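You operate a simulated robot arm through the tools that you are given. There is no shell and no other tool.

You run a simulated robot arm. Do the job below in one go: nothing can be reset, and whatever is moved stays where it is left.

JOB
Set FAST, wrap the low band and the middle band, part the film, switch off.
Fine: One or two tight layers each. Leave the brake at FIRM. Hands clear before each start and clear of turntable, load and film while they turn; stop before you crank to MID. Snap, dent and knock over nothing.

Only the result counts: the job must be done as asked and must still hold three seconds after the hand-in. Knocking over, shifting, dropping, spilling or breaking anything else fails it.

ROBOT AND FRAMES
A 7-joint arm with a two-finger parallel gripper, fixed in place. Base frame: the origin is on the floor under the middle of its stand, x ahead of it, y to its left, z up. Readings come in m, rad, newtons and seconds.
It reaches about 1.112 m from its shoulder. Its first joint turns from -2.897 to 2.897 rad. Payload 3.43 kg.
Tool frame: the origin (TCP) lies between the finger pads and is the grasp point; the fingertips stand 0.034 m ahead of it; z points along the fingers, y is the line along which they close. Largest opening 0.128 m; finger width 0.024, thickness 0.012; the body of the gripper, 0.048 by 0.13 m, starts 0.096 m behind the TCP.
Orientation is that of the tool frame in the base frame, as a unit quaternion [x, y, z, w]. With the fingers straight down and closing along the base's y, the tool's x points along the base's -x, its y along +y and its z along -z.

CONTROLS
- The arm moves only by the tool arm_command. Its argument "series" is text: rows parted by semicolons, each of 7 numbers parted by spaces: the shift along the base's x, y, z in m, then the turn, a rotation vector about the base's x, y, z in rad, then the gripper command, from -1 (shut) to 1 (fully open), values between in proportion. In form: tx ty tz rx ry rz gripper; .... A call has 1 to 20 rows; each row shifts and turns the commanded pose from where the row before left it. Each row takes 0.2 s and may step no farther than 0.05 m and 0.15 rad from the row before; otherwise, or with a gripper value out of range, the whole call is refused. Where a pose cannot be reached the arm comes as near as it can. A force on the tool above 90 N (or 10 N above the force at the start of the call, whichever is more), or a blocked arm, ends the call early, and 0.2 s more pass. Each finger travels about 0.153 m/s and halts on what it meets, pressing with about 23 N; the grip force reading is that of the motor and also rises with nothing between the fingers. The clock runs only during rows and for 0.2 s after the last one: add rows that do not move to give the fingers time. It gives the time, the measured TCP pose, the force on the tool (base axes), the opening and the grip force at its end, in the units of the frame above (readings bear some noise), with the torque about the TCP (base axes, N m) and any sound that the robot's microphone picked up.
- Cameras (640 x 400 px; columns grow to the right, rows downward): "scene" is fixed at [0.2205, 0.6501, 1.6951]; the picture's right is [-0.88, -0.47, 0.00], its down [-0.20, 0.38, -0.90] and it looks along [0.42, -0.80, -0.43] (base axes); focal length 336 px, centre (320, 200). "wrist" rides on the gripper at [0.076, -0.011, -0.16] in the tool frame; the picture's right is [0.15, 0.99, 0.00], its down [-0.88, 0.13, -0.46] and it looks along [-0.45, 0.07, 0.89] (tool axes); focal length 234 px, centre (320, 200). There is no depth. A picture from a camera that has moved, and an enlarged one, comes with that camera's place and axes in the base frame and with its lens.
- capture(camera): a new picture of that camera. It takes no simulated time.
- zoom(camera, box): a new picture of the part [left, top, right, bottom] of that camera's present view, enlarged. It takes no simulated time.
- finish_job(): hands the job in; it is judged then, once.

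Places have to be worked out from the pictures, the camera data and where the tool is seen. Open the gripper and draw the arm clear of the work before you hand the job in, unless the task says otherwise.

The tools are called as name(argument=value, ...) on one line, values as JSON. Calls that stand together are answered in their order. arm_command: Moves the arm, as the interface text tells. Its arguments: {"type":"object","properties":{"series":{"type":"string"}},"required":["series"]} The other tools are called the same way: capture (camera) takes a picture; zoom (camera, box) takes an enlarged picture of a part of a camera's view; finish_job () hands the job in.

At the start:

```text
time_s: 0.0
position: [0.4124, -0.2945, 1.2692]
ee_rot: [0.0, 1.0, -0.001, 0.0]
contact_force: [0.4, -0.4, -1.1]
wrist_torque: [0.02, 0.0, -0.01]
gripper_width: 0.1281
grasp_force: 0.0
```

scene: 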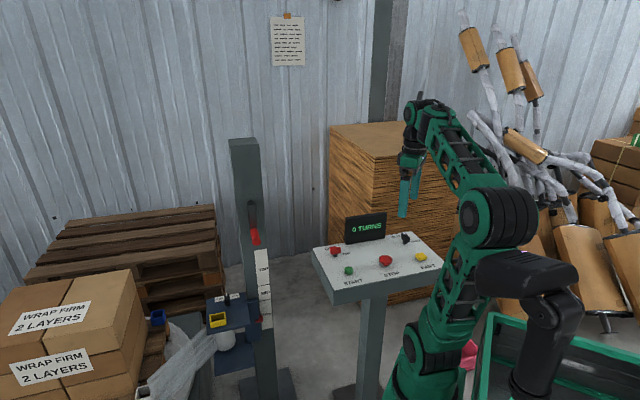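
wrist: 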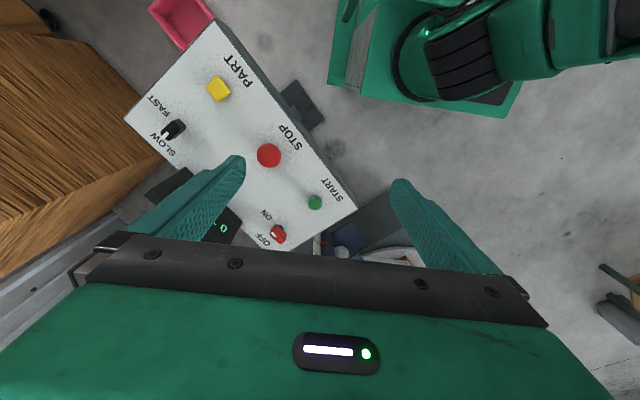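

I start by looking closely at the control desk, the mast and the note on the wall before I move anything.

zoom(camera="scene", box=[300, 200, 460, 300])

zoom(camera="scene", box=[180, 180, 300, 400])

zoom(camera="scene", box=[260, 5, 320, 75])

zoom(camera="wrist", box=[120, 10, 380, 260])

zoom(camera="scene", box=[0, 250, 240, 400])

```text
4.00 times, centred on (380, 250) of scene
camera zoom: at [0.2205, 0.6501, 1.6951], right [-0.88, -0.47, 0.0], down [-0.2, 0.38, -0.9], along [0.42, -0.8, -0.43], focal length 1346 px, centre (80, 0)
```

zoom: 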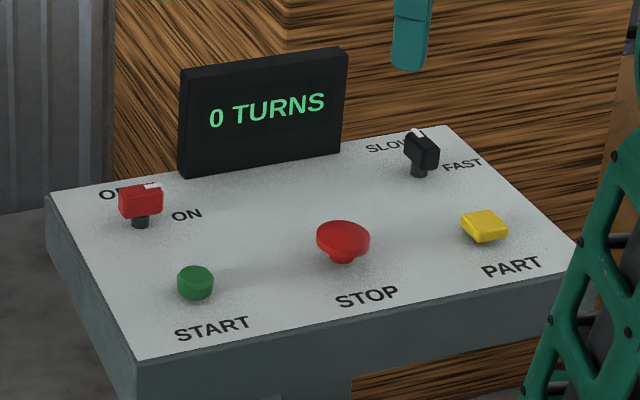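

```text
1.82 times, centred on (240, 290) of scene
camera zoom: at [0.2205, 0.6501, 1.6951], right [-0.88, -0.47, 0.0], down [-0.2, 0.38, -0.9], along [0.42, -0.8, -0.43], focal length 612 px, centre (466, 36)
```

zoom: 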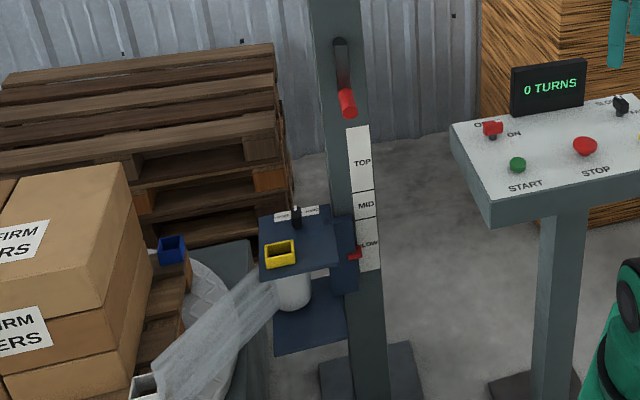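

```text
5.71 times, centred on (290, 40) of scene
camera zoom: at [0.2205, 0.6501, 1.6951], right [-0.88, -0.47, 0.0], down [-0.2, 0.38, -0.9], along [0.42, -0.8, -0.43], focal length 1922 px, centre (491, 1114)
```

zoom: 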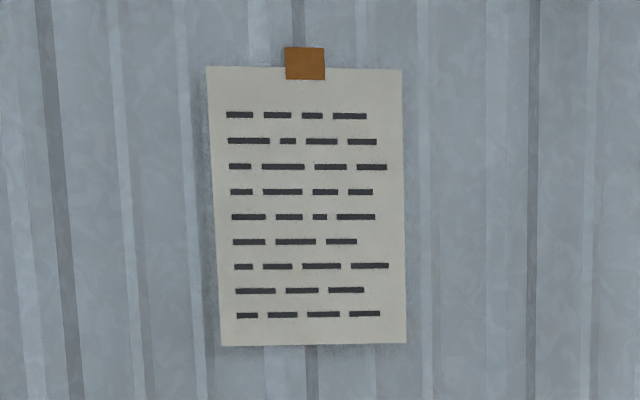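

```text
1.60 times, centred on (250, 135) of wrist
camera zoom: at [0.3369, -0.3054, 1.4284], right [-0.15, 0.99, 0.0], down [0.88, 0.13, 0.46], along [0.45, 0.07, -0.89], focal length 375 px, centre (432, 304)
```

zoom: 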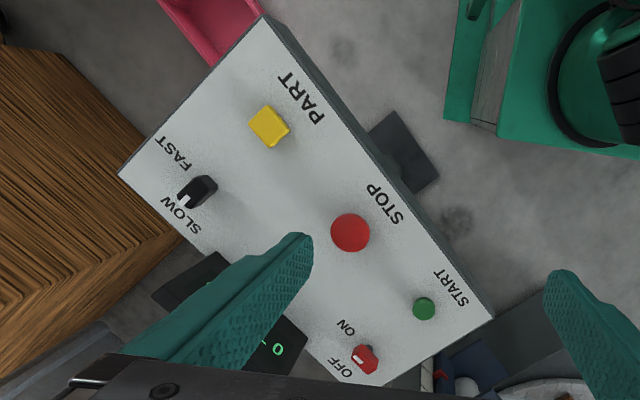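

```text
2.67 times, centred on (120, 325) of scene
camera zoom: at [0.2205, 0.6501, 1.6951], right [-0.88, -0.47, 0.0], down [-0.2, 0.38, -0.9], along [0.42, -0.8, -0.43], focal length 897 px, centre (853, -133)
```

zoom: 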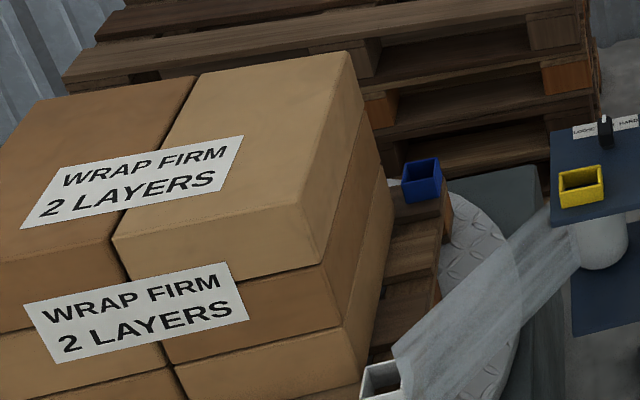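

I zoom in further on the carriage with its brake, the film tail and the crank on the mast.

zoom(camera="scene", box=[200, 280, 280, 330])

zoom(camera="scene", box=[120, 300, 250, 400])

zoom(camera="scene", box=[220, 130, 300, 250])

zoom(camera="scene", box=[230, 235, 300, 335])

zoom(camera="scene", box=[440, 300, 640, 400])

```text
8.00 times, centred on (240, 305) of scene
camera zoom: at [0.2205, 0.6501, 1.6951], right [-0.88, -0.47, 0.0], down [-0.2, 0.38, -0.9], along [0.42, -0.8, -0.43], focal length 2691 px, centre (960, -640)
```

zoom: 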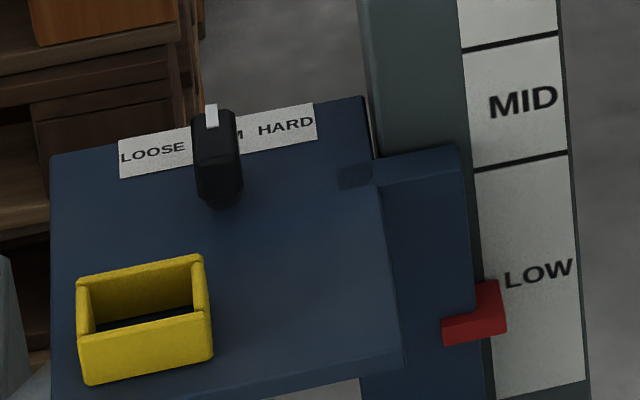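

```text
4.00 times, centred on (185, 350) of scene
camera zoom: at [0.2205, 0.6501, 1.6951], right [-0.88, -0.47, 0.0], down [-0.2, 0.38, -0.9], along [0.42, -0.8, -0.43], focal length 1346 px, centre (860, -400)
```

zoom: 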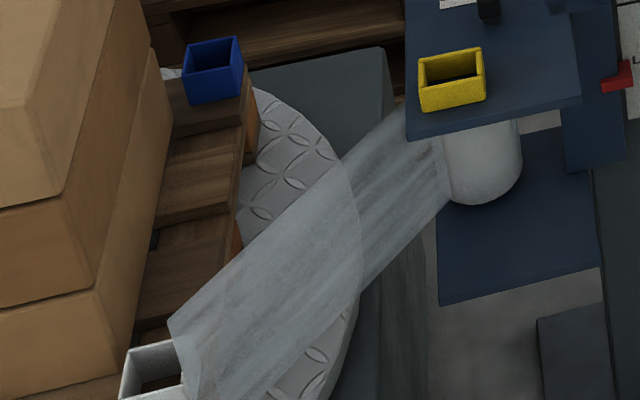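

```text
3.33 times, centred on (260, 190) of scene
camera zoom: at [0.2205, 0.6501, 1.6951], right [-0.88, -0.47, 0.0], down [-0.2, 0.38, -0.9], along [0.42, -0.8, -0.43], focal length 1121 px, centre (520, 233)
```

zoom: 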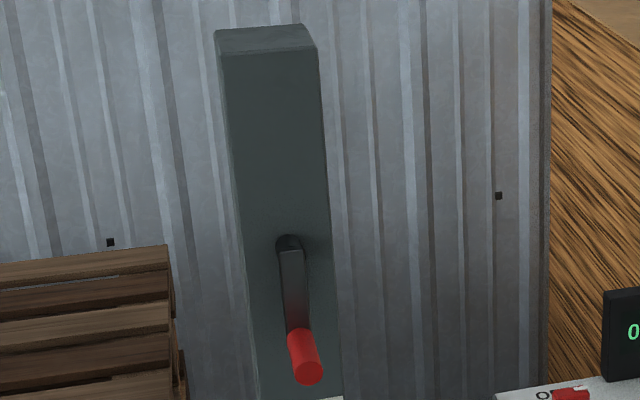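

```text
4.00 times, centred on (265, 285) of scene
camera zoom: at [0.2205, 0.6501, 1.6951], right [-0.88, -0.47, 0.0], down [-0.2, 0.38, -0.9], along [0.42, -0.8, -0.43], focal length 1346 px, centre (540, -140)
```

zoom: 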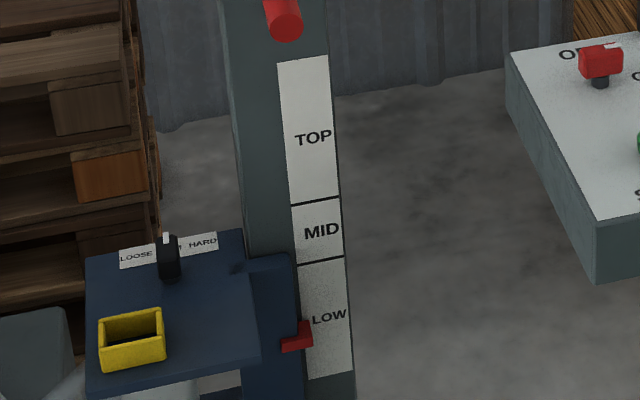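

```text
3.20 times, centred on (540, 350) of scene
camera zoom: at [0.2205, 0.6501, 1.6951], right [-0.88, -0.47, 0.0], down [-0.2, 0.38, -0.9], along [0.42, -0.8, -0.43], focal length 1076 px, centre (-384, -280)
```

zoom: 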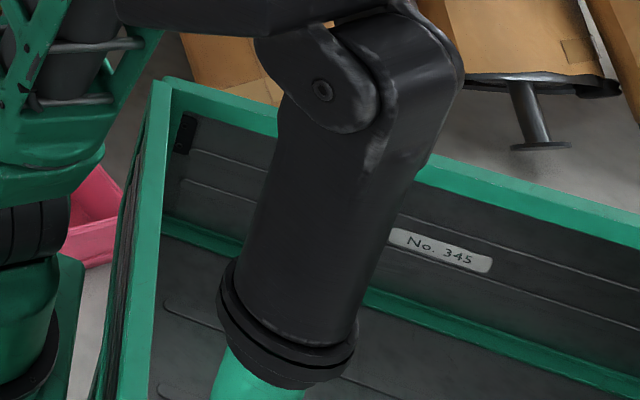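

The START, STOP and PART buttons triangulate to about (0.59,-0.28), (0.49,-0.39) and (0.38,-0.48), at z≈0.95. The power knob is near (0.68,-0.35) and the speed knob near (0.47,-0.58). Next I check which way each knob's pointer faces.

zoom(camera="wrist", box=[240, 180, 320, 250])

zoom(camera="wrist", box=[130, 80, 230, 180])

zoom(camera="scene", box=[320, 235, 360, 265])

zoom(camera="scene", box=[385, 225, 425, 255])

zoom(camera="wrist", box=[300, 210, 440, 290])

```text
5.71 times, centred on (280, 215) of wrist
camera zoom: at [0.3369, -0.3054, 1.4284], right [-0.15, 0.99, 0.0], down [0.88, 0.13, 0.46], along [0.45, 0.07, -0.89], focal length 1338 px, centre (549, 114)
```

zoom: 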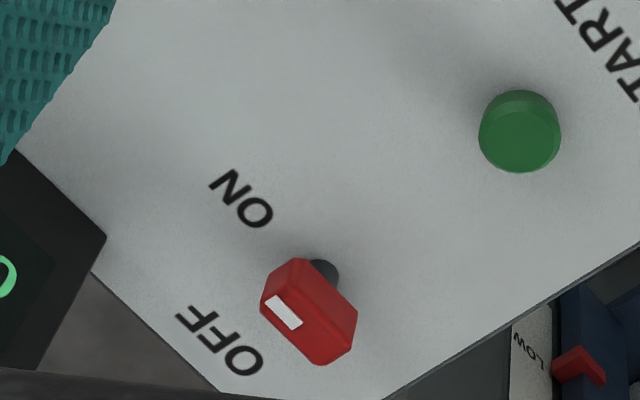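

```text
4.00 times, centred on (180, 130) of wrist
camera zoom: at [0.3369, -0.3054, 1.4284], right [-0.15, 0.99, 0.0], down [0.88, 0.13, 0.46], along [0.45, 0.07, -0.89], focal length 937 px, centre (880, 480)
```

zoom: 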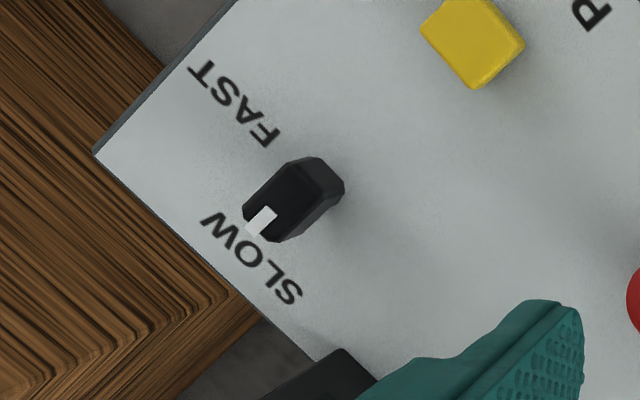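

```text
13.33 times, centred on (340, 250) of scene
camera zoom: at [0.2205, 0.6501, 1.6951], right [-0.88, -0.47, 0.0], down [-0.2, 0.38, -0.9], along [0.42, -0.8, -0.43], focal length 4485 px, centre (53, -467)
```

zoom: 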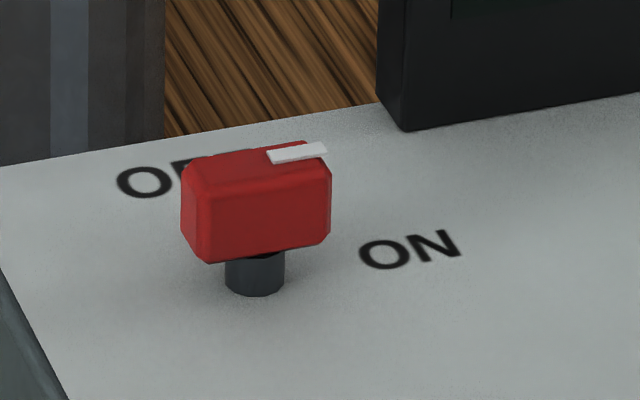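

```text
13.33 times, centred on (405, 240) of scene
camera zoom: at [0.2205, 0.6501, 1.6951], right [-0.88, -0.47, 0.0], down [-0.2, 0.38, -0.9], along [0.42, -0.8, -0.43], focal length 4485 px, centre (-813, -333)
```

zoom: 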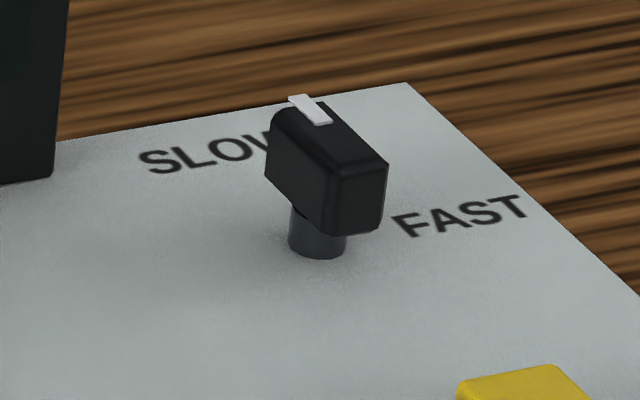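

```text
4.57 times, centred on (370, 250) of wrist
camera zoom: at [0.3369, -0.3054, 1.4284], right [-0.15, 0.99, 0.0], down [0.88, 0.13, 0.46], along [0.45, 0.07, -0.89], focal length 1070 px, centre (91, -29)
```

zoom: 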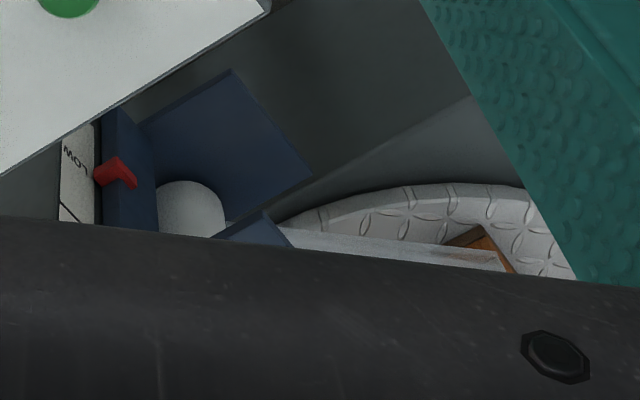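

The power knob points to ON and the speed knob to SLOW; each swings 90° between straight back and the panel's right. The desk is turned about 45°, and the carriage pointer is at LOW with the brake at FIRM. I tilt the hand forward in free air so the wrist camera can see the mast and crank.

arm_command(series="0 0 0.03 0 -0.15 0 1; 0 0 0.03 0 -0.15 0 1; 0 0 0.03 0 -0.15 0 1; 0 0 0.02 0 -0.15 0 1; 0 0 0 0 0 0 1")

capture(camera="wrist")

capture(camera="scene")

```text
time_s: 1.2
position: [0.3962, -0.2954, 1.3845]
ee_rot: [0.0, 0.954, -0.001, 0.301]
contact_force: [0.2, -0.7, 1.0]
wrist_torque: [0.04, 0.0, 0.04]
gripper_width: 0.1279
grasp_force: 0.0
```

```text
taken
camera wrist: at [0.243, -0.3061, 1.4715], right [-0.12, 0.99, -0.08], down [0.46, 0.13, 0.88], along [0.88, 0.07, -0.47], focal length 234 px, centre (320, 200)
```

wrist: 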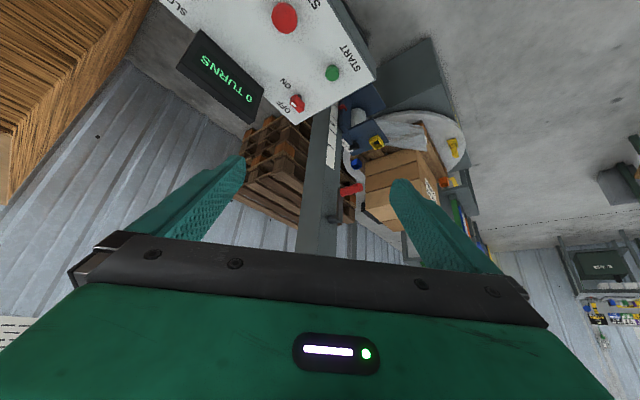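

```text
taken
```

scene: 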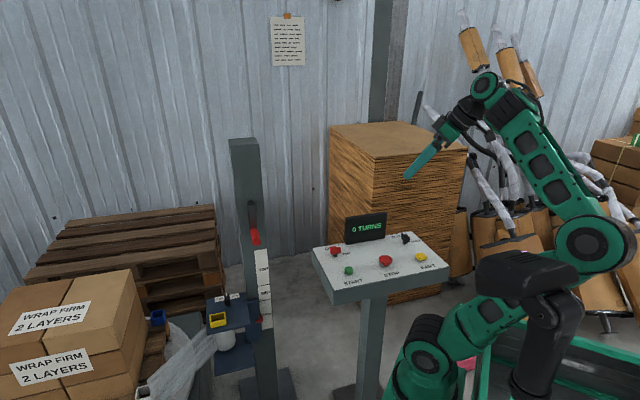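

The mast, crank and load are now in the wrist view, which is upside down. I enlarge that part.

zoom(camera="wrist", box=[280, 80, 440, 240])

zoom(camera="wrist", box=[310, 90, 390, 140])

zoom(camera="wrist", box=[290, 150, 370, 230])

zoom(camera="wrist", box=[340, 90, 480, 190])

```text
2.50 times, centred on (360, 160) of wrist
camera zoom: at [0.243, -0.3061, 1.4715], right [-0.12, 0.99, -0.08], down [0.46, 0.13, 0.88], along [0.88, 0.07, -0.47], focal length 585 px, centre (220, 300)
```

zoom: 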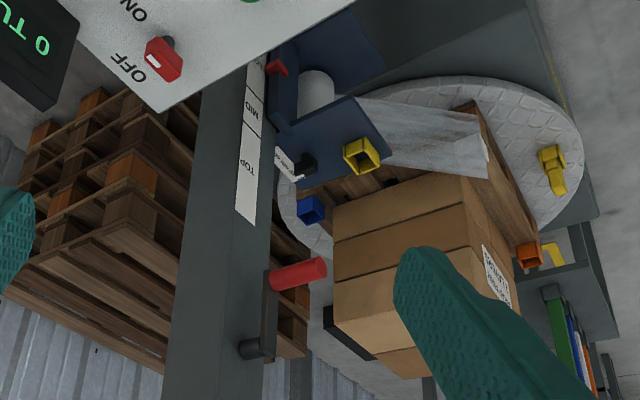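

```text
8.00 times, centred on (350, 115) of wrist
camera zoom: at [0.243, -0.3061, 1.4715], right [-0.12, 0.99, -0.08], down [0.46, 0.13, 0.88], along [0.88, 0.07, -0.47], focal length 1873 px, centre (80, 880)
```

zoom: 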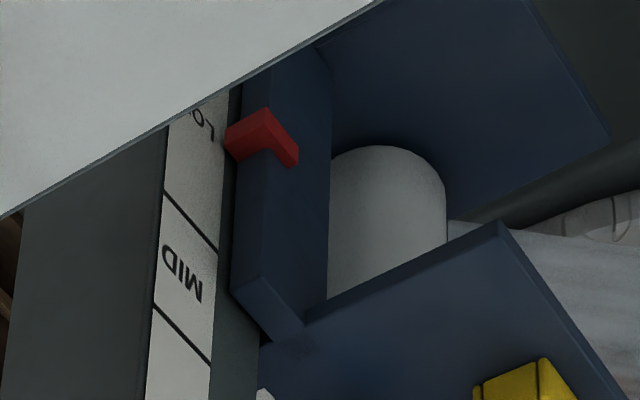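

```text
5.00 times, centred on (330, 190) of wrist
camera zoom: at [0.243, -0.3061, 1.4715], right [-0.12, 0.99, -0.08], down [0.46, 0.13, 0.88], along [0.88, 0.07, -0.47], focal length 1171 px, centre (270, 250)
```

zoom: 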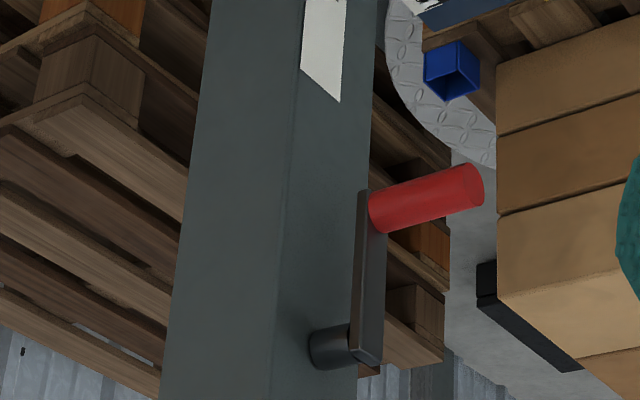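

```text
4.00 times, centred on (410, 140) of wrist
camera zoom: at [0.243, -0.3061, 1.4715], right [-0.12, 0.99, -0.08], down [0.46, 0.13, 0.88], along [0.88, 0.07, -0.47], focal length 937 px, centre (-40, 440)
```

zoom: 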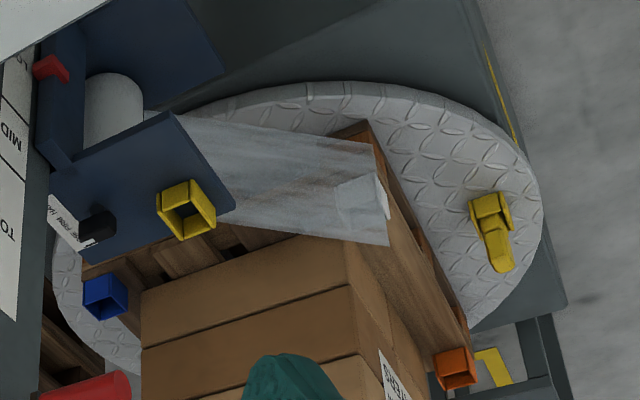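

The crank handle points along (-0.71, 0.71, 0) from about (0.93,-0.18,1.06) to (0.88,-0.13,1.06). The hub is near (0.933,-0.184,1.16), so the radius is about 0.10. I bring the hand upright again, yaw it -45° to match the desk, and stay high so I can check clearance to the brown stack.

arm_command(series="0 -0.02 0.02 0 0.15 0 1; 0 -0.02 0.02 0 0.15 0 1; 0 -0.02 0 0 0.15 0 1; 0 -0.02 0 0 0.15 0 1; 0 0 0 0 0 -0.15 1; 0 0 0 0 0 -0.15 1; 0 0 0 0 0 -0.15 1; 0 0 0 0 0 -0.15 1; 0 0 0 0 0 -0.15 1; 0 0 0 0 0 -0.0354 1; 0 0 0 0 0 0 1")

capture(camera="wrist")

capture(camera="scene")

```text
time_s: 3.2
position: [0.3881, -0.3893, 1.393]
ee_rot: [0.345, 0.938, -0.003, 0.013]
contact_force: [2.2, -0.2, 0.1]
wrist_torque: [-0.03, 0.14, -0.01]
gripper_width: 0.1277
grasp_force: 0.0
out of reach, approached as far as the arm can: row 3, 4, 5
stopped in row 10: the force on the tool passed its limit at 224 N (the readings are from after the stop); the commanded pose is now the measured one
```

```text
taken
camera wrist: at [0.3198, -0.3458, 1.5505], right [0.53, 0.85, 0.0], down [0.74, -0.47, 0.48], along [0.41, -0.25, -0.88], focal length 234 px, centre (320, 200)
```

wrist: 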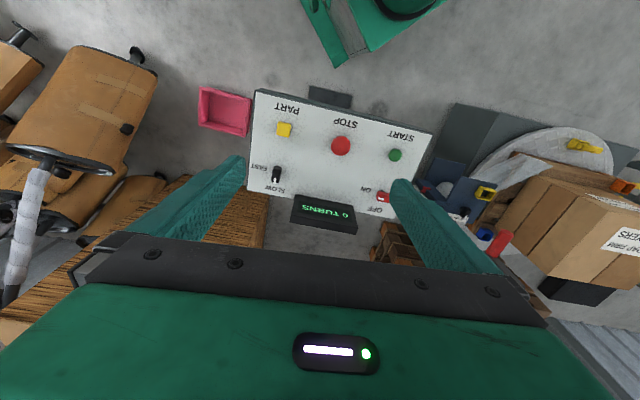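

```text
taken
```

scene: 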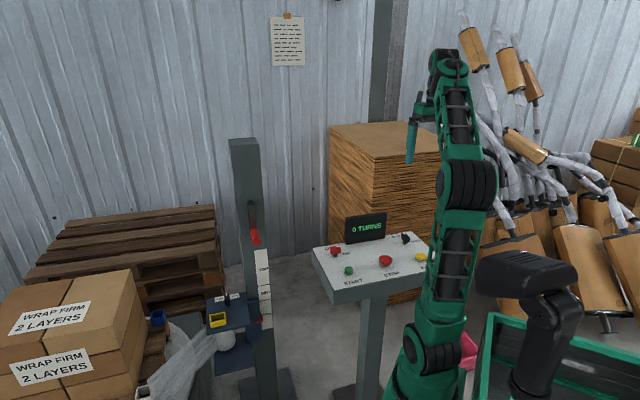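

The arm was nearly stretched straight up and jerked at its reach limit. The readings after the stop show no lasting contact, so I will keep lower from here. I check the tall brown stack beside the desk and the objects on the turntable.

zoom(camera="wrist", box=[0, 100, 300, 320])

zoom(camera="wrist", box=[230, 80, 450, 240])

zoom(camera="wrist", box=[420, 100, 640, 300])

zoom(camera="scene", box=[310, 100, 480, 300])

```text
1.82 times, centred on (150, 210) of wrist
camera zoom: at [0.3198, -0.3458, 1.5505], right [0.53, 0.85, 0.0], down [0.74, -0.47, 0.48], along [0.41, -0.25, -0.88], focal length 426 px, centre (629, 182)
```

zoom: 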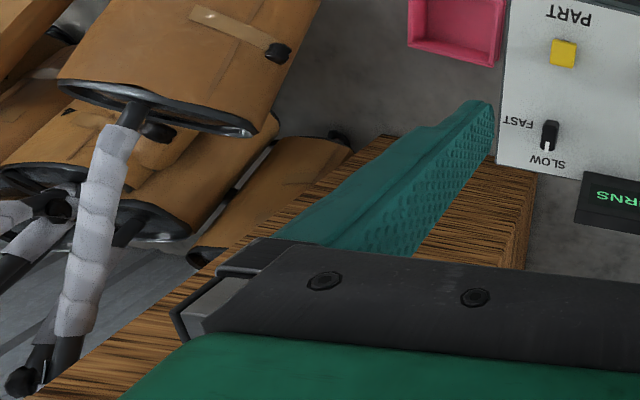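

```text
2.50 times, centred on (340, 160) of wrist
camera zoom: at [0.3198, -0.3458, 1.5505], right [0.53, 0.85, 0.0], down [0.74, -0.47, 0.48], along [0.41, -0.25, -0.88], focal length 585 px, centre (270, 300)
```

zoom: 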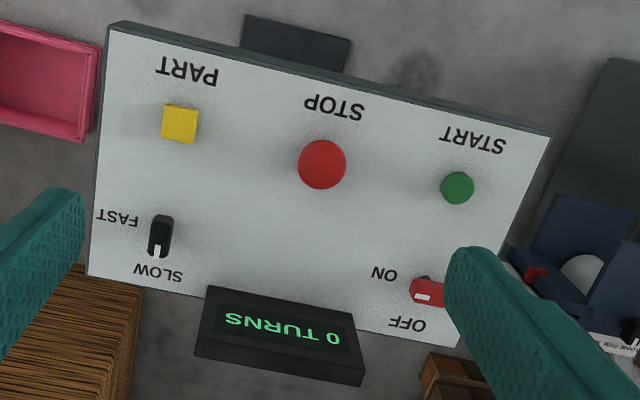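

```text
2.00 times, centred on (530, 200) of wrist
camera zoom: at [0.3198, -0.3458, 1.5505], right [0.53, 0.85, 0.0], down [0.74, -0.47, 0.48], along [0.41, -0.25, -0.88], focal length 468 px, centre (-100, 200)
```

zoom: 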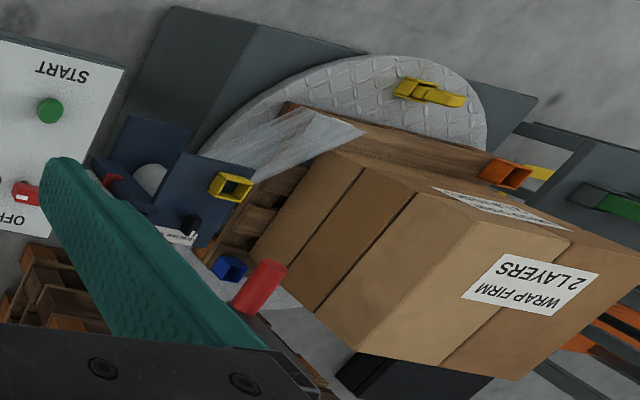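

```text
2.00 times, centred on (395, 200) of scene
camera zoom: at [0.2205, 0.6501, 1.6951], right [-0.88, -0.47, 0.0], down [-0.2, 0.38, -0.9], along [0.42, -0.8, -0.43], focal length 673 px, centre (170, 200)
```

zoom: 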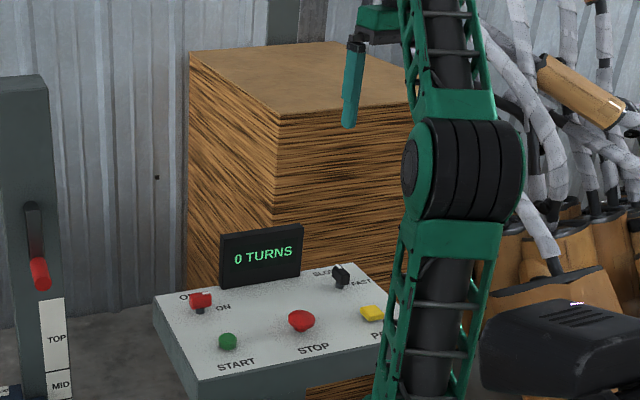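

The brown stack's nearest corner is around (0.81,-1.1) with its top near z≈1.09, so it is well clear of the desk work. I take a closer look at the yellow item on the turntable.

zoom(camera="wrist", box=[550, 120, 630, 170])

zoom(camera="wrist", box=[440, 140, 560, 220])

```text
8.00 times, centred on (590, 145) of wrist
camera zoom: at [0.3198, -0.3458, 1.5505], right [0.53, 0.85, 0.0], down [0.74, -0.47, 0.48], along [0.41, -0.25, -0.88], focal length 1873 px, centre (-1840, 640)
```

zoom: 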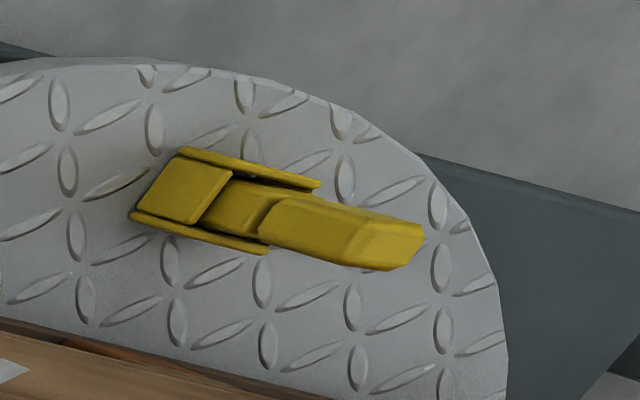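

```text
5.00 times, centred on (500, 180) of wrist
camera zoom: at [0.3198, -0.3458, 1.5505], right [0.53, 0.85, 0.0], down [0.74, -0.47, 0.48], along [0.41, -0.25, -0.88], focal length 1171 px, centre (-580, 300)
```

zoom: 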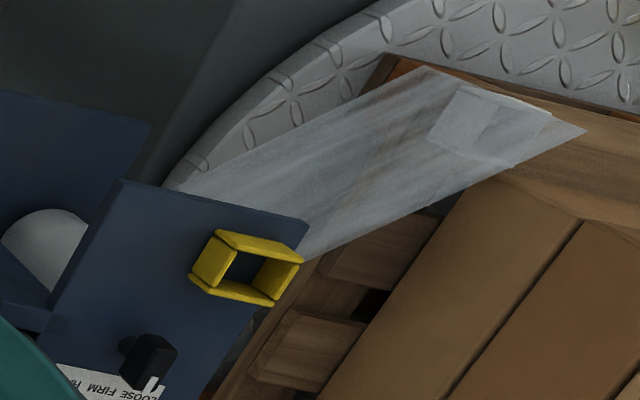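

That is a film clamp riding on the turntable, and the film tail is already held at the pallet corner. My refined positions are START (0.591,-0.277), STOP (0.489,-0.386), PART (0.379,-0.482), speed knob (0.465,-0.573) and power knob (0.68,-0.357). I come down over the speed knob and finish the -45° yaw.

arm_command(series="0.0096 -0.023 -0.0366 0.0146 0.0224 0 0; 0.0096 -0.023 -0.0366 0 0 -0.04 0; 0.0096 -0.023 -0.0366 0 0 -0.04 0; 0.0096 -0.023 -0.0366 0 0 0 0; 0.0096 -0.023 -0.0366 0 0 0 0; 0.0096 -0.023 -0.0366 0 0 0 0; 0.0096 -0.023 -0.0366 0 0 0 0; 0.0096 -0.023 -0.0366 0 0 0 0; 0 0 0 0 0 0 0")

capture(camera="wrist")

capture(camera="scene")

```text
time_s: 5.2
position: [0.4654, -0.5738, 1.1014]
ee_rot: [0.383, 0.924, 0.0, -0.001]
contact_force: [-0.4, -0.1, 0.2]
wrist_torque: [-0.01, 0.01, -0.01]
gripper_width: 0.0641
grasp_force: 0.0
```

```text
taken
camera wrist: at [0.4044, -0.5288, 1.2603], right [0.6, 0.8, 0.0], down [0.72, -0.53, 0.45], along [0.37, -0.27, -0.89], focal length 234 px, centre (320, 200)
```

wrist: 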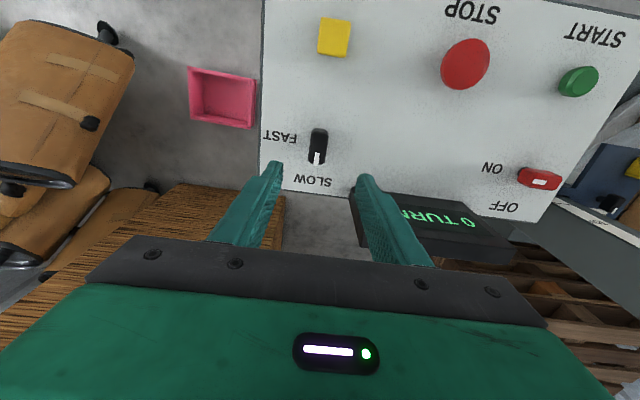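

```text
taken
```

scene: 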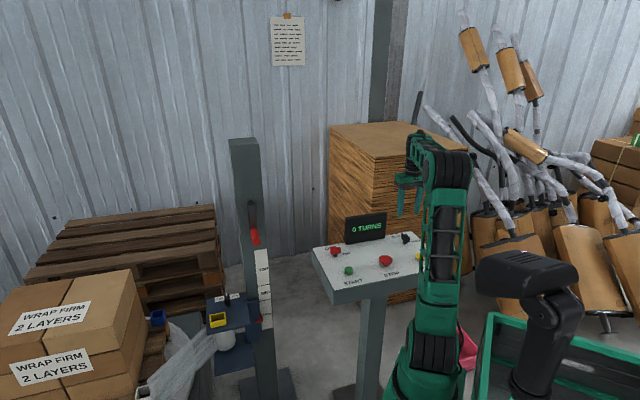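

The tool sits directly over the speed knob and is aligned with its bar. I zoom in to measure the knob's height and width.

zoom(camera="wrist", box=[260, 100, 380, 200])

zoom(camera="scene", box=[380, 160, 440, 260])

```text
4.00 times, centred on (320, 150) of wrist
camera zoom: at [0.4044, -0.5288, 1.2603], right [0.6, 0.8, 0.0], down [0.72, -0.53, 0.45], along [0.37, -0.27, -0.89], focal length 937 px, centre (320, 400)
```

zoom: 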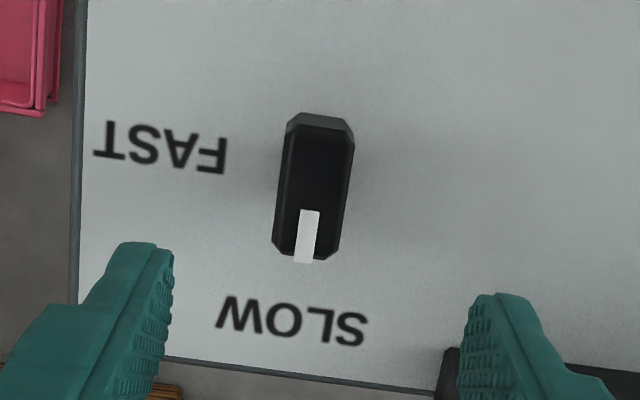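

```text
4.00 times, centred on (410, 210) of scene
camera zoom: at [0.2205, 0.6501, 1.6951], right [-0.88, -0.47, 0.0], down [-0.2, 0.38, -0.9], along [0.42, -0.8, -0.43], focal length 1346 px, centre (-40, 160)
```

zoom: 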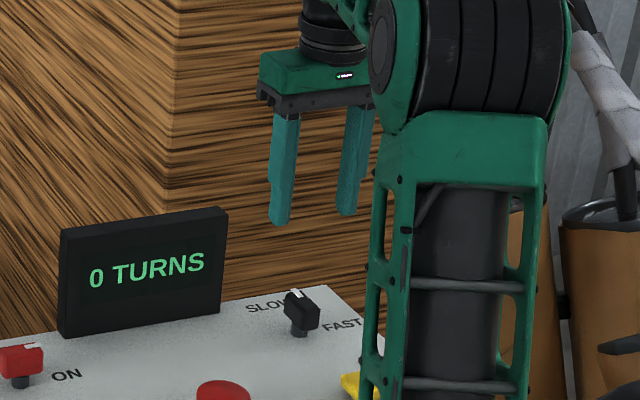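

The bar is about 22 mm wide, its top is at z≈0.963 and the panel is at z≈0.924. Before I grip, I test the full -90° swing up here in free air to be sure the wrist has the range.

arm_command(series="0 0 0 0 0 -0.1428 0; 0 0 0 0 0 -0.1428 0; 0 0 0 0 0 -0.1428 0; 0 0 0 0 0 -0.1428 0; 0 0 0 0 0 -0.1428 0; 0 0 0 0 0 -0.1428 0; 0 0 0 0 0 -0.1428 0; 0 0 0 0 0 -0.1428 0; 0 0 0 0 0 -0.1428 0; 0 0 0 0 0 -0.1428 0; 0 0 0 0 0 -0.1428 0; 0 0 0 0 0 0 0")

```text
time_s: 7.8
position: [0.4644, -0.5742, 1.1007]
ee_rot: [0.924, 0.382, -0.001, 0.0]
contact_force: [0.2, 0.4, -0.7]
wrist_torque: [-0.01, -0.05, 0.02]
gripper_width: 0.0642
grasp_force: 0.0
```

The wrist reaches -135° without trouble. I rotate back to -45° and come down to just above the knob.

arm_command(series="0 0 0 0 0 0.1428 0; 0 0 0 0 0 0.1428 0; 0 0 0 0 0 0.1428 0; 0 0 0 0 0 0.1428 0; 0 0 0 0 0 0.1428 0; 0 0 0 0 0 0.1428 0; 0 0 0 0 0 0.1428 0; 0 0 0 0 0 0.1428 0; 0 0 0 0 0 0.1428 0; 0 0 0 0 0 0.1428 0; 0 0 0 0 0 0.1428 0; 0 0 -0.03 0 0 0 0; 0 0 -0.03 0 0 0 0; 0 0 -0.03 0 0 0 0; 0 0 -0.025 0 0 0 0; 0 0 0 0 0 0 0")

zoom(camera="wrist", box=[240, 100, 400, 220])

zoom(camera="scene", box=[380, 180, 440, 260])

```text
time_s: 11.2
position: [0.4649, -0.573, 0.986]
ee_rot: [0.382, 0.924, 0.001, 0.0]
contact_force: [-0.4, -0.2, 0.1]
wrist_torque: [0.0, 0.02, 0.01]
gripper_width: 0.0641
grasp_force: 0.0
```

```text
3.33 times, centred on (320, 160) of wrist
camera zoom: at [0.4048, -0.5278, 1.1438], right [0.6, 0.8, 0.0], down [0.72, -0.53, 0.45], along [0.37, -0.27, -0.89], focal length 781 px, centre (320, 333)
```

zoom: 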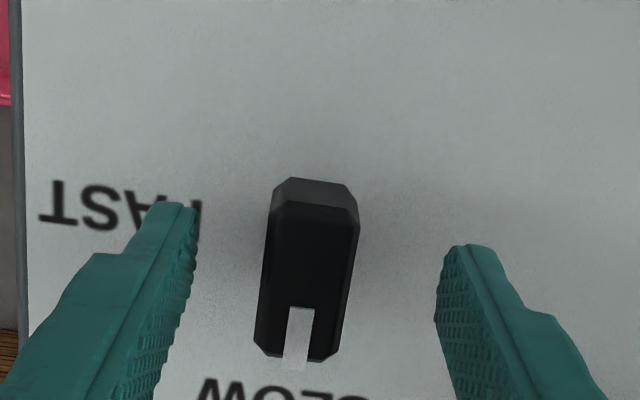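

```text
5.00 times, centred on (410, 220) of scene
camera zoom: at [0.2205, 0.6501, 1.6951], right [-0.88, -0.47, 0.0], down [-0.2, 0.38, -0.9], along [0.42, -0.8, -0.43], focal length 1682 px, centre (-130, 100)
```

zoom: 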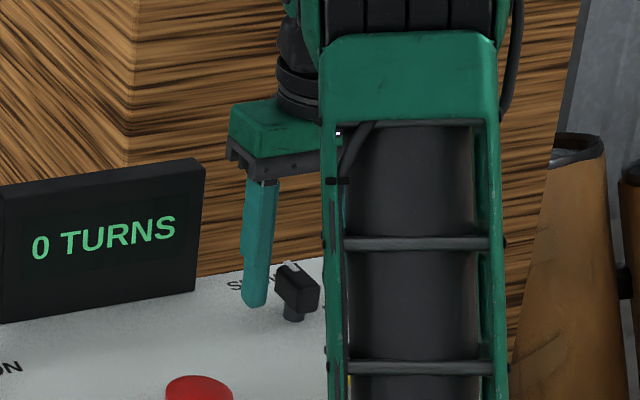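

The fingers straddle the knob evenly. I lower 18 mm so the tips pass beside the bar, then close on it.

arm_command(series="0 0 -0.009 0 0 0 0; 0 0 -0.009 0 0 0 0; 0 0 0 0 0 0 0; 0 0 0 0 0 0 -0.6; 0 0 0 0 0 0 -1; 0 0 0 0 0 0 -1")

zoom(camera="wrist", box=[240, 100, 400, 220])

zoom(camera="scene", box=[380, 180, 440, 260])

```text
time_s: 12.6
position: [0.4613, -0.5744, 0.9677]
ee_rot: [0.386, 0.922, 0.0, 0.0]
contact_force: [-17.6, -20.6, -8.2]
wrist_torque: [-1.17, -0.62, -0.06]
gripper_width: 0.0221
grasp_force: 45.1
```

```text
3.33 times, centred on (320, 160) of wrist
camera zoom: at [0.4017, -0.5289, 1.1265], right [0.6, 0.8, 0.0], down [0.71, -0.53, 0.46], along [0.36, -0.27, -0.89], focal length 781 px, centre (320, 333)
```

zoom: 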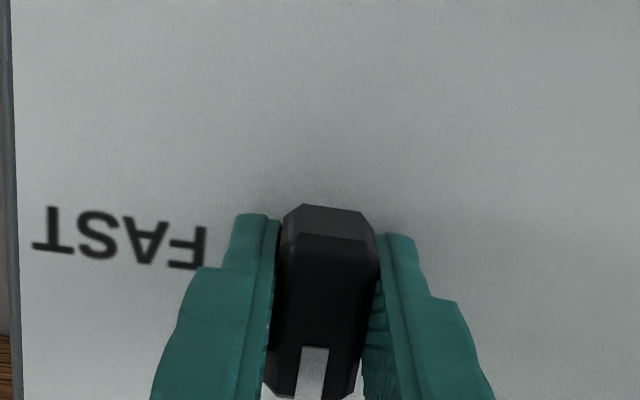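

```text
5.00 times, centred on (410, 220) of scene
camera zoom: at [0.2205, 0.6501, 1.6951], right [-0.88, -0.47, 0.0], down [-0.2, 0.38, -0.9], along [0.42, -0.8, -0.43], focal length 1682 px, centre (-130, 100)
```

zoom: 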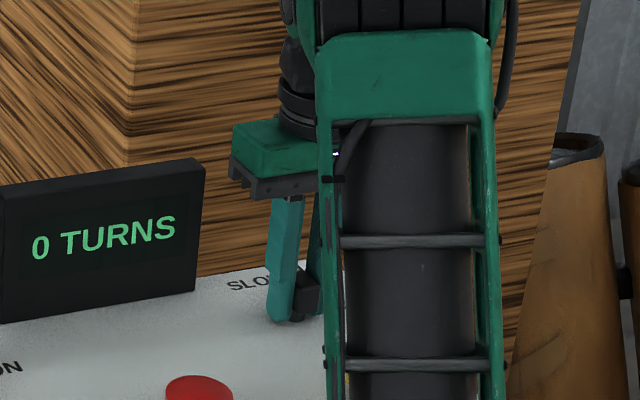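

The grip holds the bar at 22 mm, with a side load of about 27 N because I am about 3.5 mm off centre along the closing line. I shift the commanded pose to relieve that, then begin the clockwise turn.

arm_command(series="-0.0025 -0.0025 0 0 0 0 -1; 0 0 0 0 0 0 -1; 0 0 0 0 0 -0.13 -1; 0 0 0 0 0 -0.13 -1; 0 0 0 0 0 -0.13 -1; 0 0 0 0 0 0 -1")

zoom(camera="wrist", box=[220, 80, 420, 220])

```text
time_s: 14.0
position: [0.4623, -0.5744, 0.9683]
ee_rot: [0.554, 0.832, 0.001, 0.001]
contact_force: [-2.5, 15.7, 6.7]
wrist_torque: [1.2, 0.92, 0.04]
gripper_width: 0.0217
grasp_force: 44.8
```

```text
2.86 times, centred on (320, 150) of wrist
camera zoom: at [0.4238, -0.5093, 1.1267], right [0.86, 0.52, 0.0], down [0.46, -0.76, 0.45], along [0.24, -0.39, -0.89], focal length 669 px, centre (320, 343)
```

zoom: 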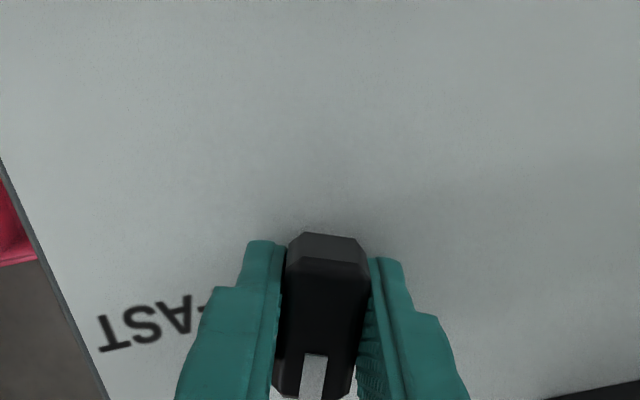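

The knob is turning with the hand. I continue round to -135°, which is FAST.

arm_command(series="0 0 0 0 0 -0.132 -1; 0 0 0 0 0 -0.132 -1; 0 0 0 0 0 -0.132 -1; 0 0 0 0 0 -0.132 -1; 0 0 0 0 0 -0.132 -1; 0 0 0 0 0 -0.132 -1; 0 0 0 0 0 -0.132 -1; 0 0 0 0 0 -0.132 -1; 0 0 0 0 0 -0.132 -1; 0 0 0 0 0 0 -1")

capture(camera="wrist")

zoom(camera="scene", box=[320, 180, 440, 280])

```text
time_s: 16.2
position: [0.4652, -0.5752, 0.9671]
ee_rot: [0.924, 0.381, 0.0, 0.001]
contact_force: [28.2, 20.9, 0.0]
wrist_torque: [0.54, 0.09, 0.21]
gripper_width: 0.022
grasp_force: 44.8
```

```text
taken
camera wrist: at [0.5112, -0.5136, 1.1264], right [0.8, -0.6, 0.0], down [-0.53, -0.71, 0.46], along [-0.27, -0.37, -0.89], focal length 234 px, centre (320, 200)
```

wrist: 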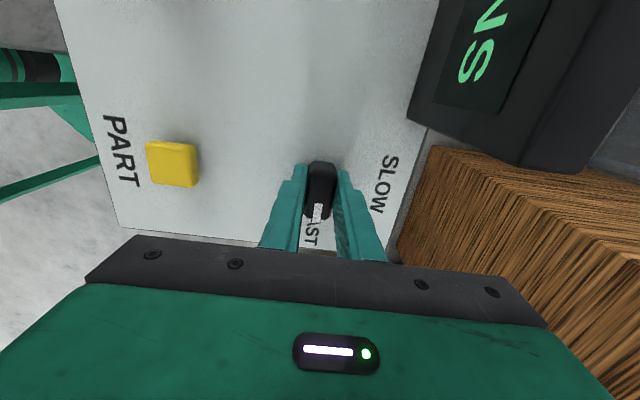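

```text
4.00 times, centred on (380, 230) of scene
camera zoom: at [0.2205, 0.6501, 1.6951], right [-0.88, -0.47, 0.0], down [-0.2, 0.38, -0.9], along [0.42, -0.8, -0.43], focal length 1346 px, centre (80, 80)
```

zoom: 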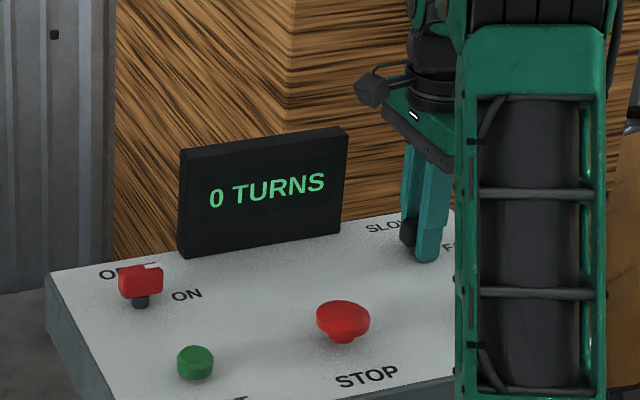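

The white mark now points at FAST. I open the fingers, check that the knob stays put, and lift off.

arm_command(series="0 0 0 0 0 0 -0.2; 0 0 0 0 0 0 0; 0 0 0.02 0 0 0 0; 0 0 0.04 0 0 0 0; 0 0 0.05 0 0 0 0; 0 0 0.03 0 0 0 0; 0 0 0 0 0 0 0")

zoom(camera="wrist", box=[240, 60, 440, 220])

zoom(camera="scene", box=[320, 180, 440, 280])

```text
time_s: 17.8
position: [0.4618, -0.5771, 1.1066]
ee_rot: [0.925, 0.379, 0.0, 0.001]
contact_force: [-0.9, 0.1, -0.1]
wrist_torque: [0.02, 0.05, -0.01]
gripper_width: 0.064
grasp_force: 0.1
```

```text
2.50 times, centred on (340, 140) of wrist
camera zoom: at [0.5089, -0.5156, 1.2661], right [0.8, -0.6, 0.0], down [-0.54, -0.71, 0.46], along [-0.27, -0.37, -0.89], focal length 585 px, centre (270, 350)
```

zoom: 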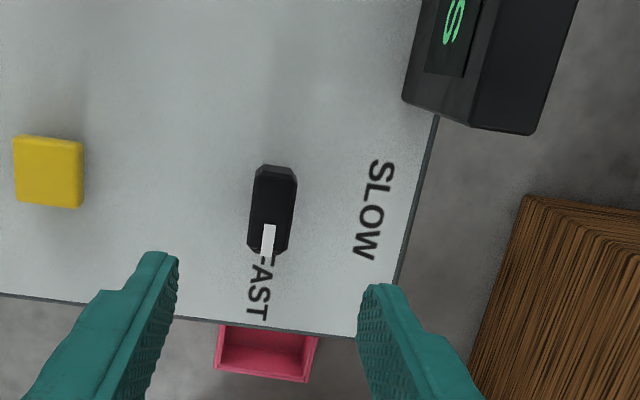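

```text
4.00 times, centred on (380, 230) of scene
camera zoom: at [0.2205, 0.6501, 1.6951], right [-0.88, -0.47, 0.0], down [-0.2, 0.38, -0.9], along [0.42, -0.8, -0.43], focal length 1346 px, centre (80, 80)
```

zoom: 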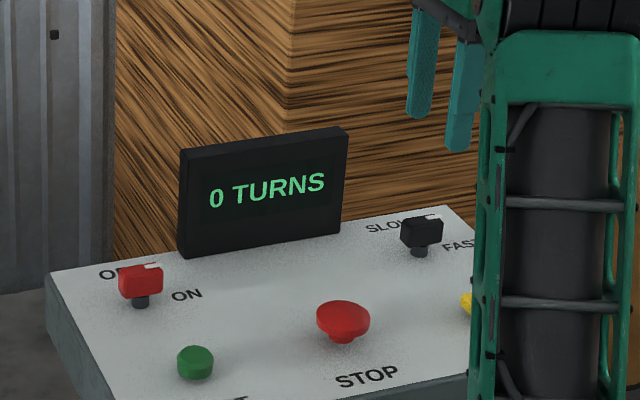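

The knob stays at FAST and the display still reads 0 TURNS. I close the fingers, swing back to -45° and move to hover over START.

arm_command(series="0.01175 0.0273 0 0 0 0.1428 -1; 0.01175 0.0273 0 0 0 0.1428 -1; 0.01175 0.0273 0 0 0 0.1428 -1; 0.01175 0.0273 0 0 0 0.1428 -1; 0.01175 0.0273 0 0 0 0.1428 -1; 0.01175 0.0273 -0.005 0 0 0.1428 -1; 0.01175 0.0273 -0.005 0 0 0.1428 -1; 0.01175 0.0273 -0.01 0 0 0.1428 -1; 0.01175 0.0273 -0.01 0 0 0.1428 -1; 0.01175 0.0273 -0.01 0 0 0.1428 -1; 0.01175 0.0273 -0.01 0 0 0.1428 -1; 0 0 -0.02 0 0 0 -1; 0 0 0 0 0 0 -1")

capture(camera="wrist")

zoom(camera="scene", box=[320, 180, 440, 290])

```text
time_s: 20.6
position: [0.5925, -0.2752, 1.036]
ee_rot: [0.385, 0.923, 0.001, 0.0]
contact_force: [-0.7, 0.6, -0.8]
wrist_torque: [-0.02, 0.01, -0.01]
gripper_width: 0.0
grasp_force: 22.4
```

```text
taken
camera wrist: at [0.5315, -0.2303, 1.1963], right [0.6, 0.8, 0.0], down [0.71, -0.54, 0.46], along [0.36, -0.27, -0.89], focal length 234 px, centre (320, 200)
```

wrist: 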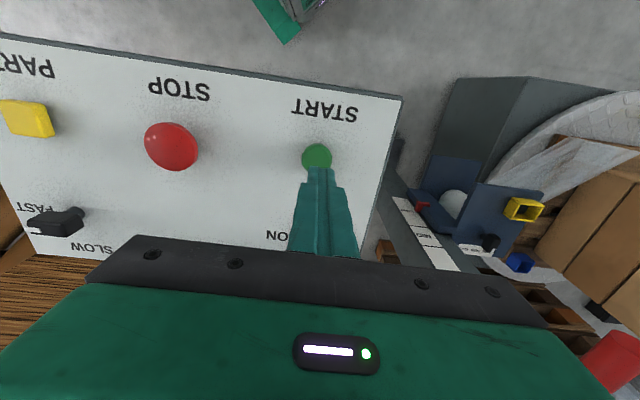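

```text
3.64 times, centred on (380, 235) of scene
camera zoom: at [0.2205, 0.6501, 1.6951], right [-0.88, -0.47, 0.0], down [-0.2, 0.38, -0.9], along [0.42, -0.8, -0.43], focal length 1223 px, centre (102, 73)
```

zoom: 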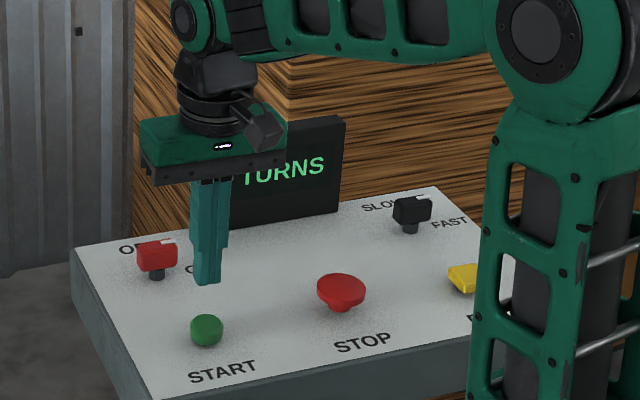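

The tool axis is within 3 mm of START. I correct that small offset and press down in small steps, watching the force and listening for the machine.

arm_command(series="-0.0017 -0.002 -0.02 0 0 0 -1; 0 0 -0.02 0 0 0 -1; 0 0 -0.006 0 0 0 -1; 0 0 -0.005 0 0 0 -1")

zoom(camera="wrist", box=[260, 110, 380, 210])

zoom(camera="scene", box=[320, 220, 400, 290])

```text
time_s: 21.6
position: [0.591, -0.2787, 0.9847]
ee_rot: [0.386, 0.923, 0.001, 0.0]
contact_force: [-0.8, 0.1, 0.6]
wrist_torque: [0.01, 0.01, 0.0]
gripper_width: 0.0
grasp_force: 23.8
```

```text
4.00 times, centred on (320, 160) of wrist
camera zoom: at [0.5295, -0.2323, 1.145], right [0.6, 0.8, 0.0], down [0.71, -0.54, 0.46], along [0.36, -0.27, -0.89], focal length 937 px, centre (320, 360)
```

zoom: 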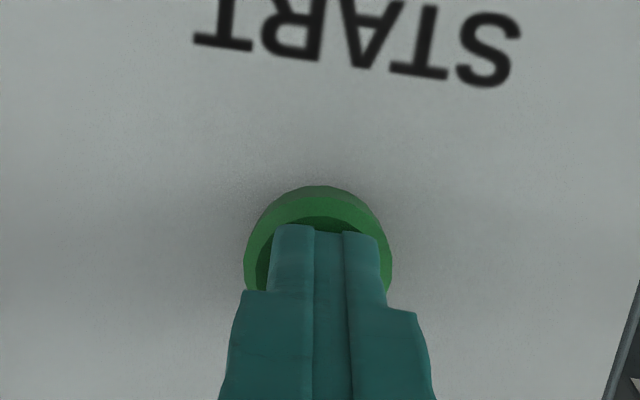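

```text
5.71 times, centred on (360, 255) of scene
camera zoom: at [0.2205, 0.6501, 1.6951], right [-0.88, -0.47, 0.0], down [-0.2, 0.38, -0.9], along [0.42, -0.8, -0.43], focal length 1922 px, centre (91, -114)
```

zoom: 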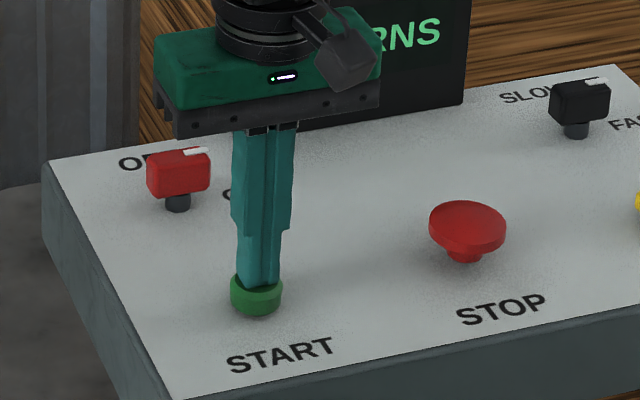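

The tips sit just above the green cap, centred, with no contact yet. I press a few more millimetres.

arm_command(series="0 0 -0.004 0 0 0 -1; 0 0 -0.004 0 0 0 -1; 0 0 -0.003 0 0 0 -1")

capture(camera="scene")

```text
time_s: 22.4
position: [0.5909, -0.2771, 0.9765]
ee_rot: [0.386, 0.923, 0.001, 0.002]
contact_force: [-3.9, 0.5, 31.5]
wrist_torque: [0.08, 0.16, -0.09]
gripper_width: 0.0
grasp_force: 23.0
heard: click
```

```text
taken
```

scene: 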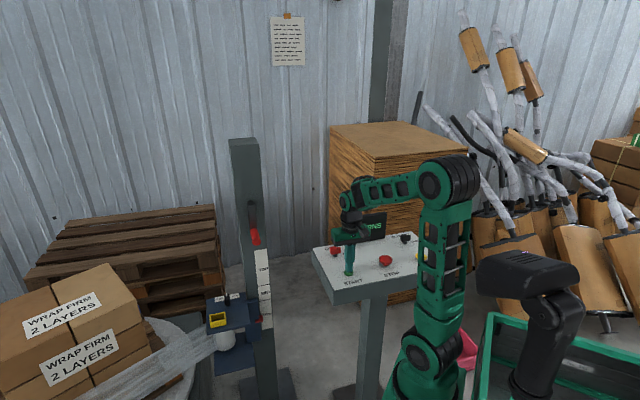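

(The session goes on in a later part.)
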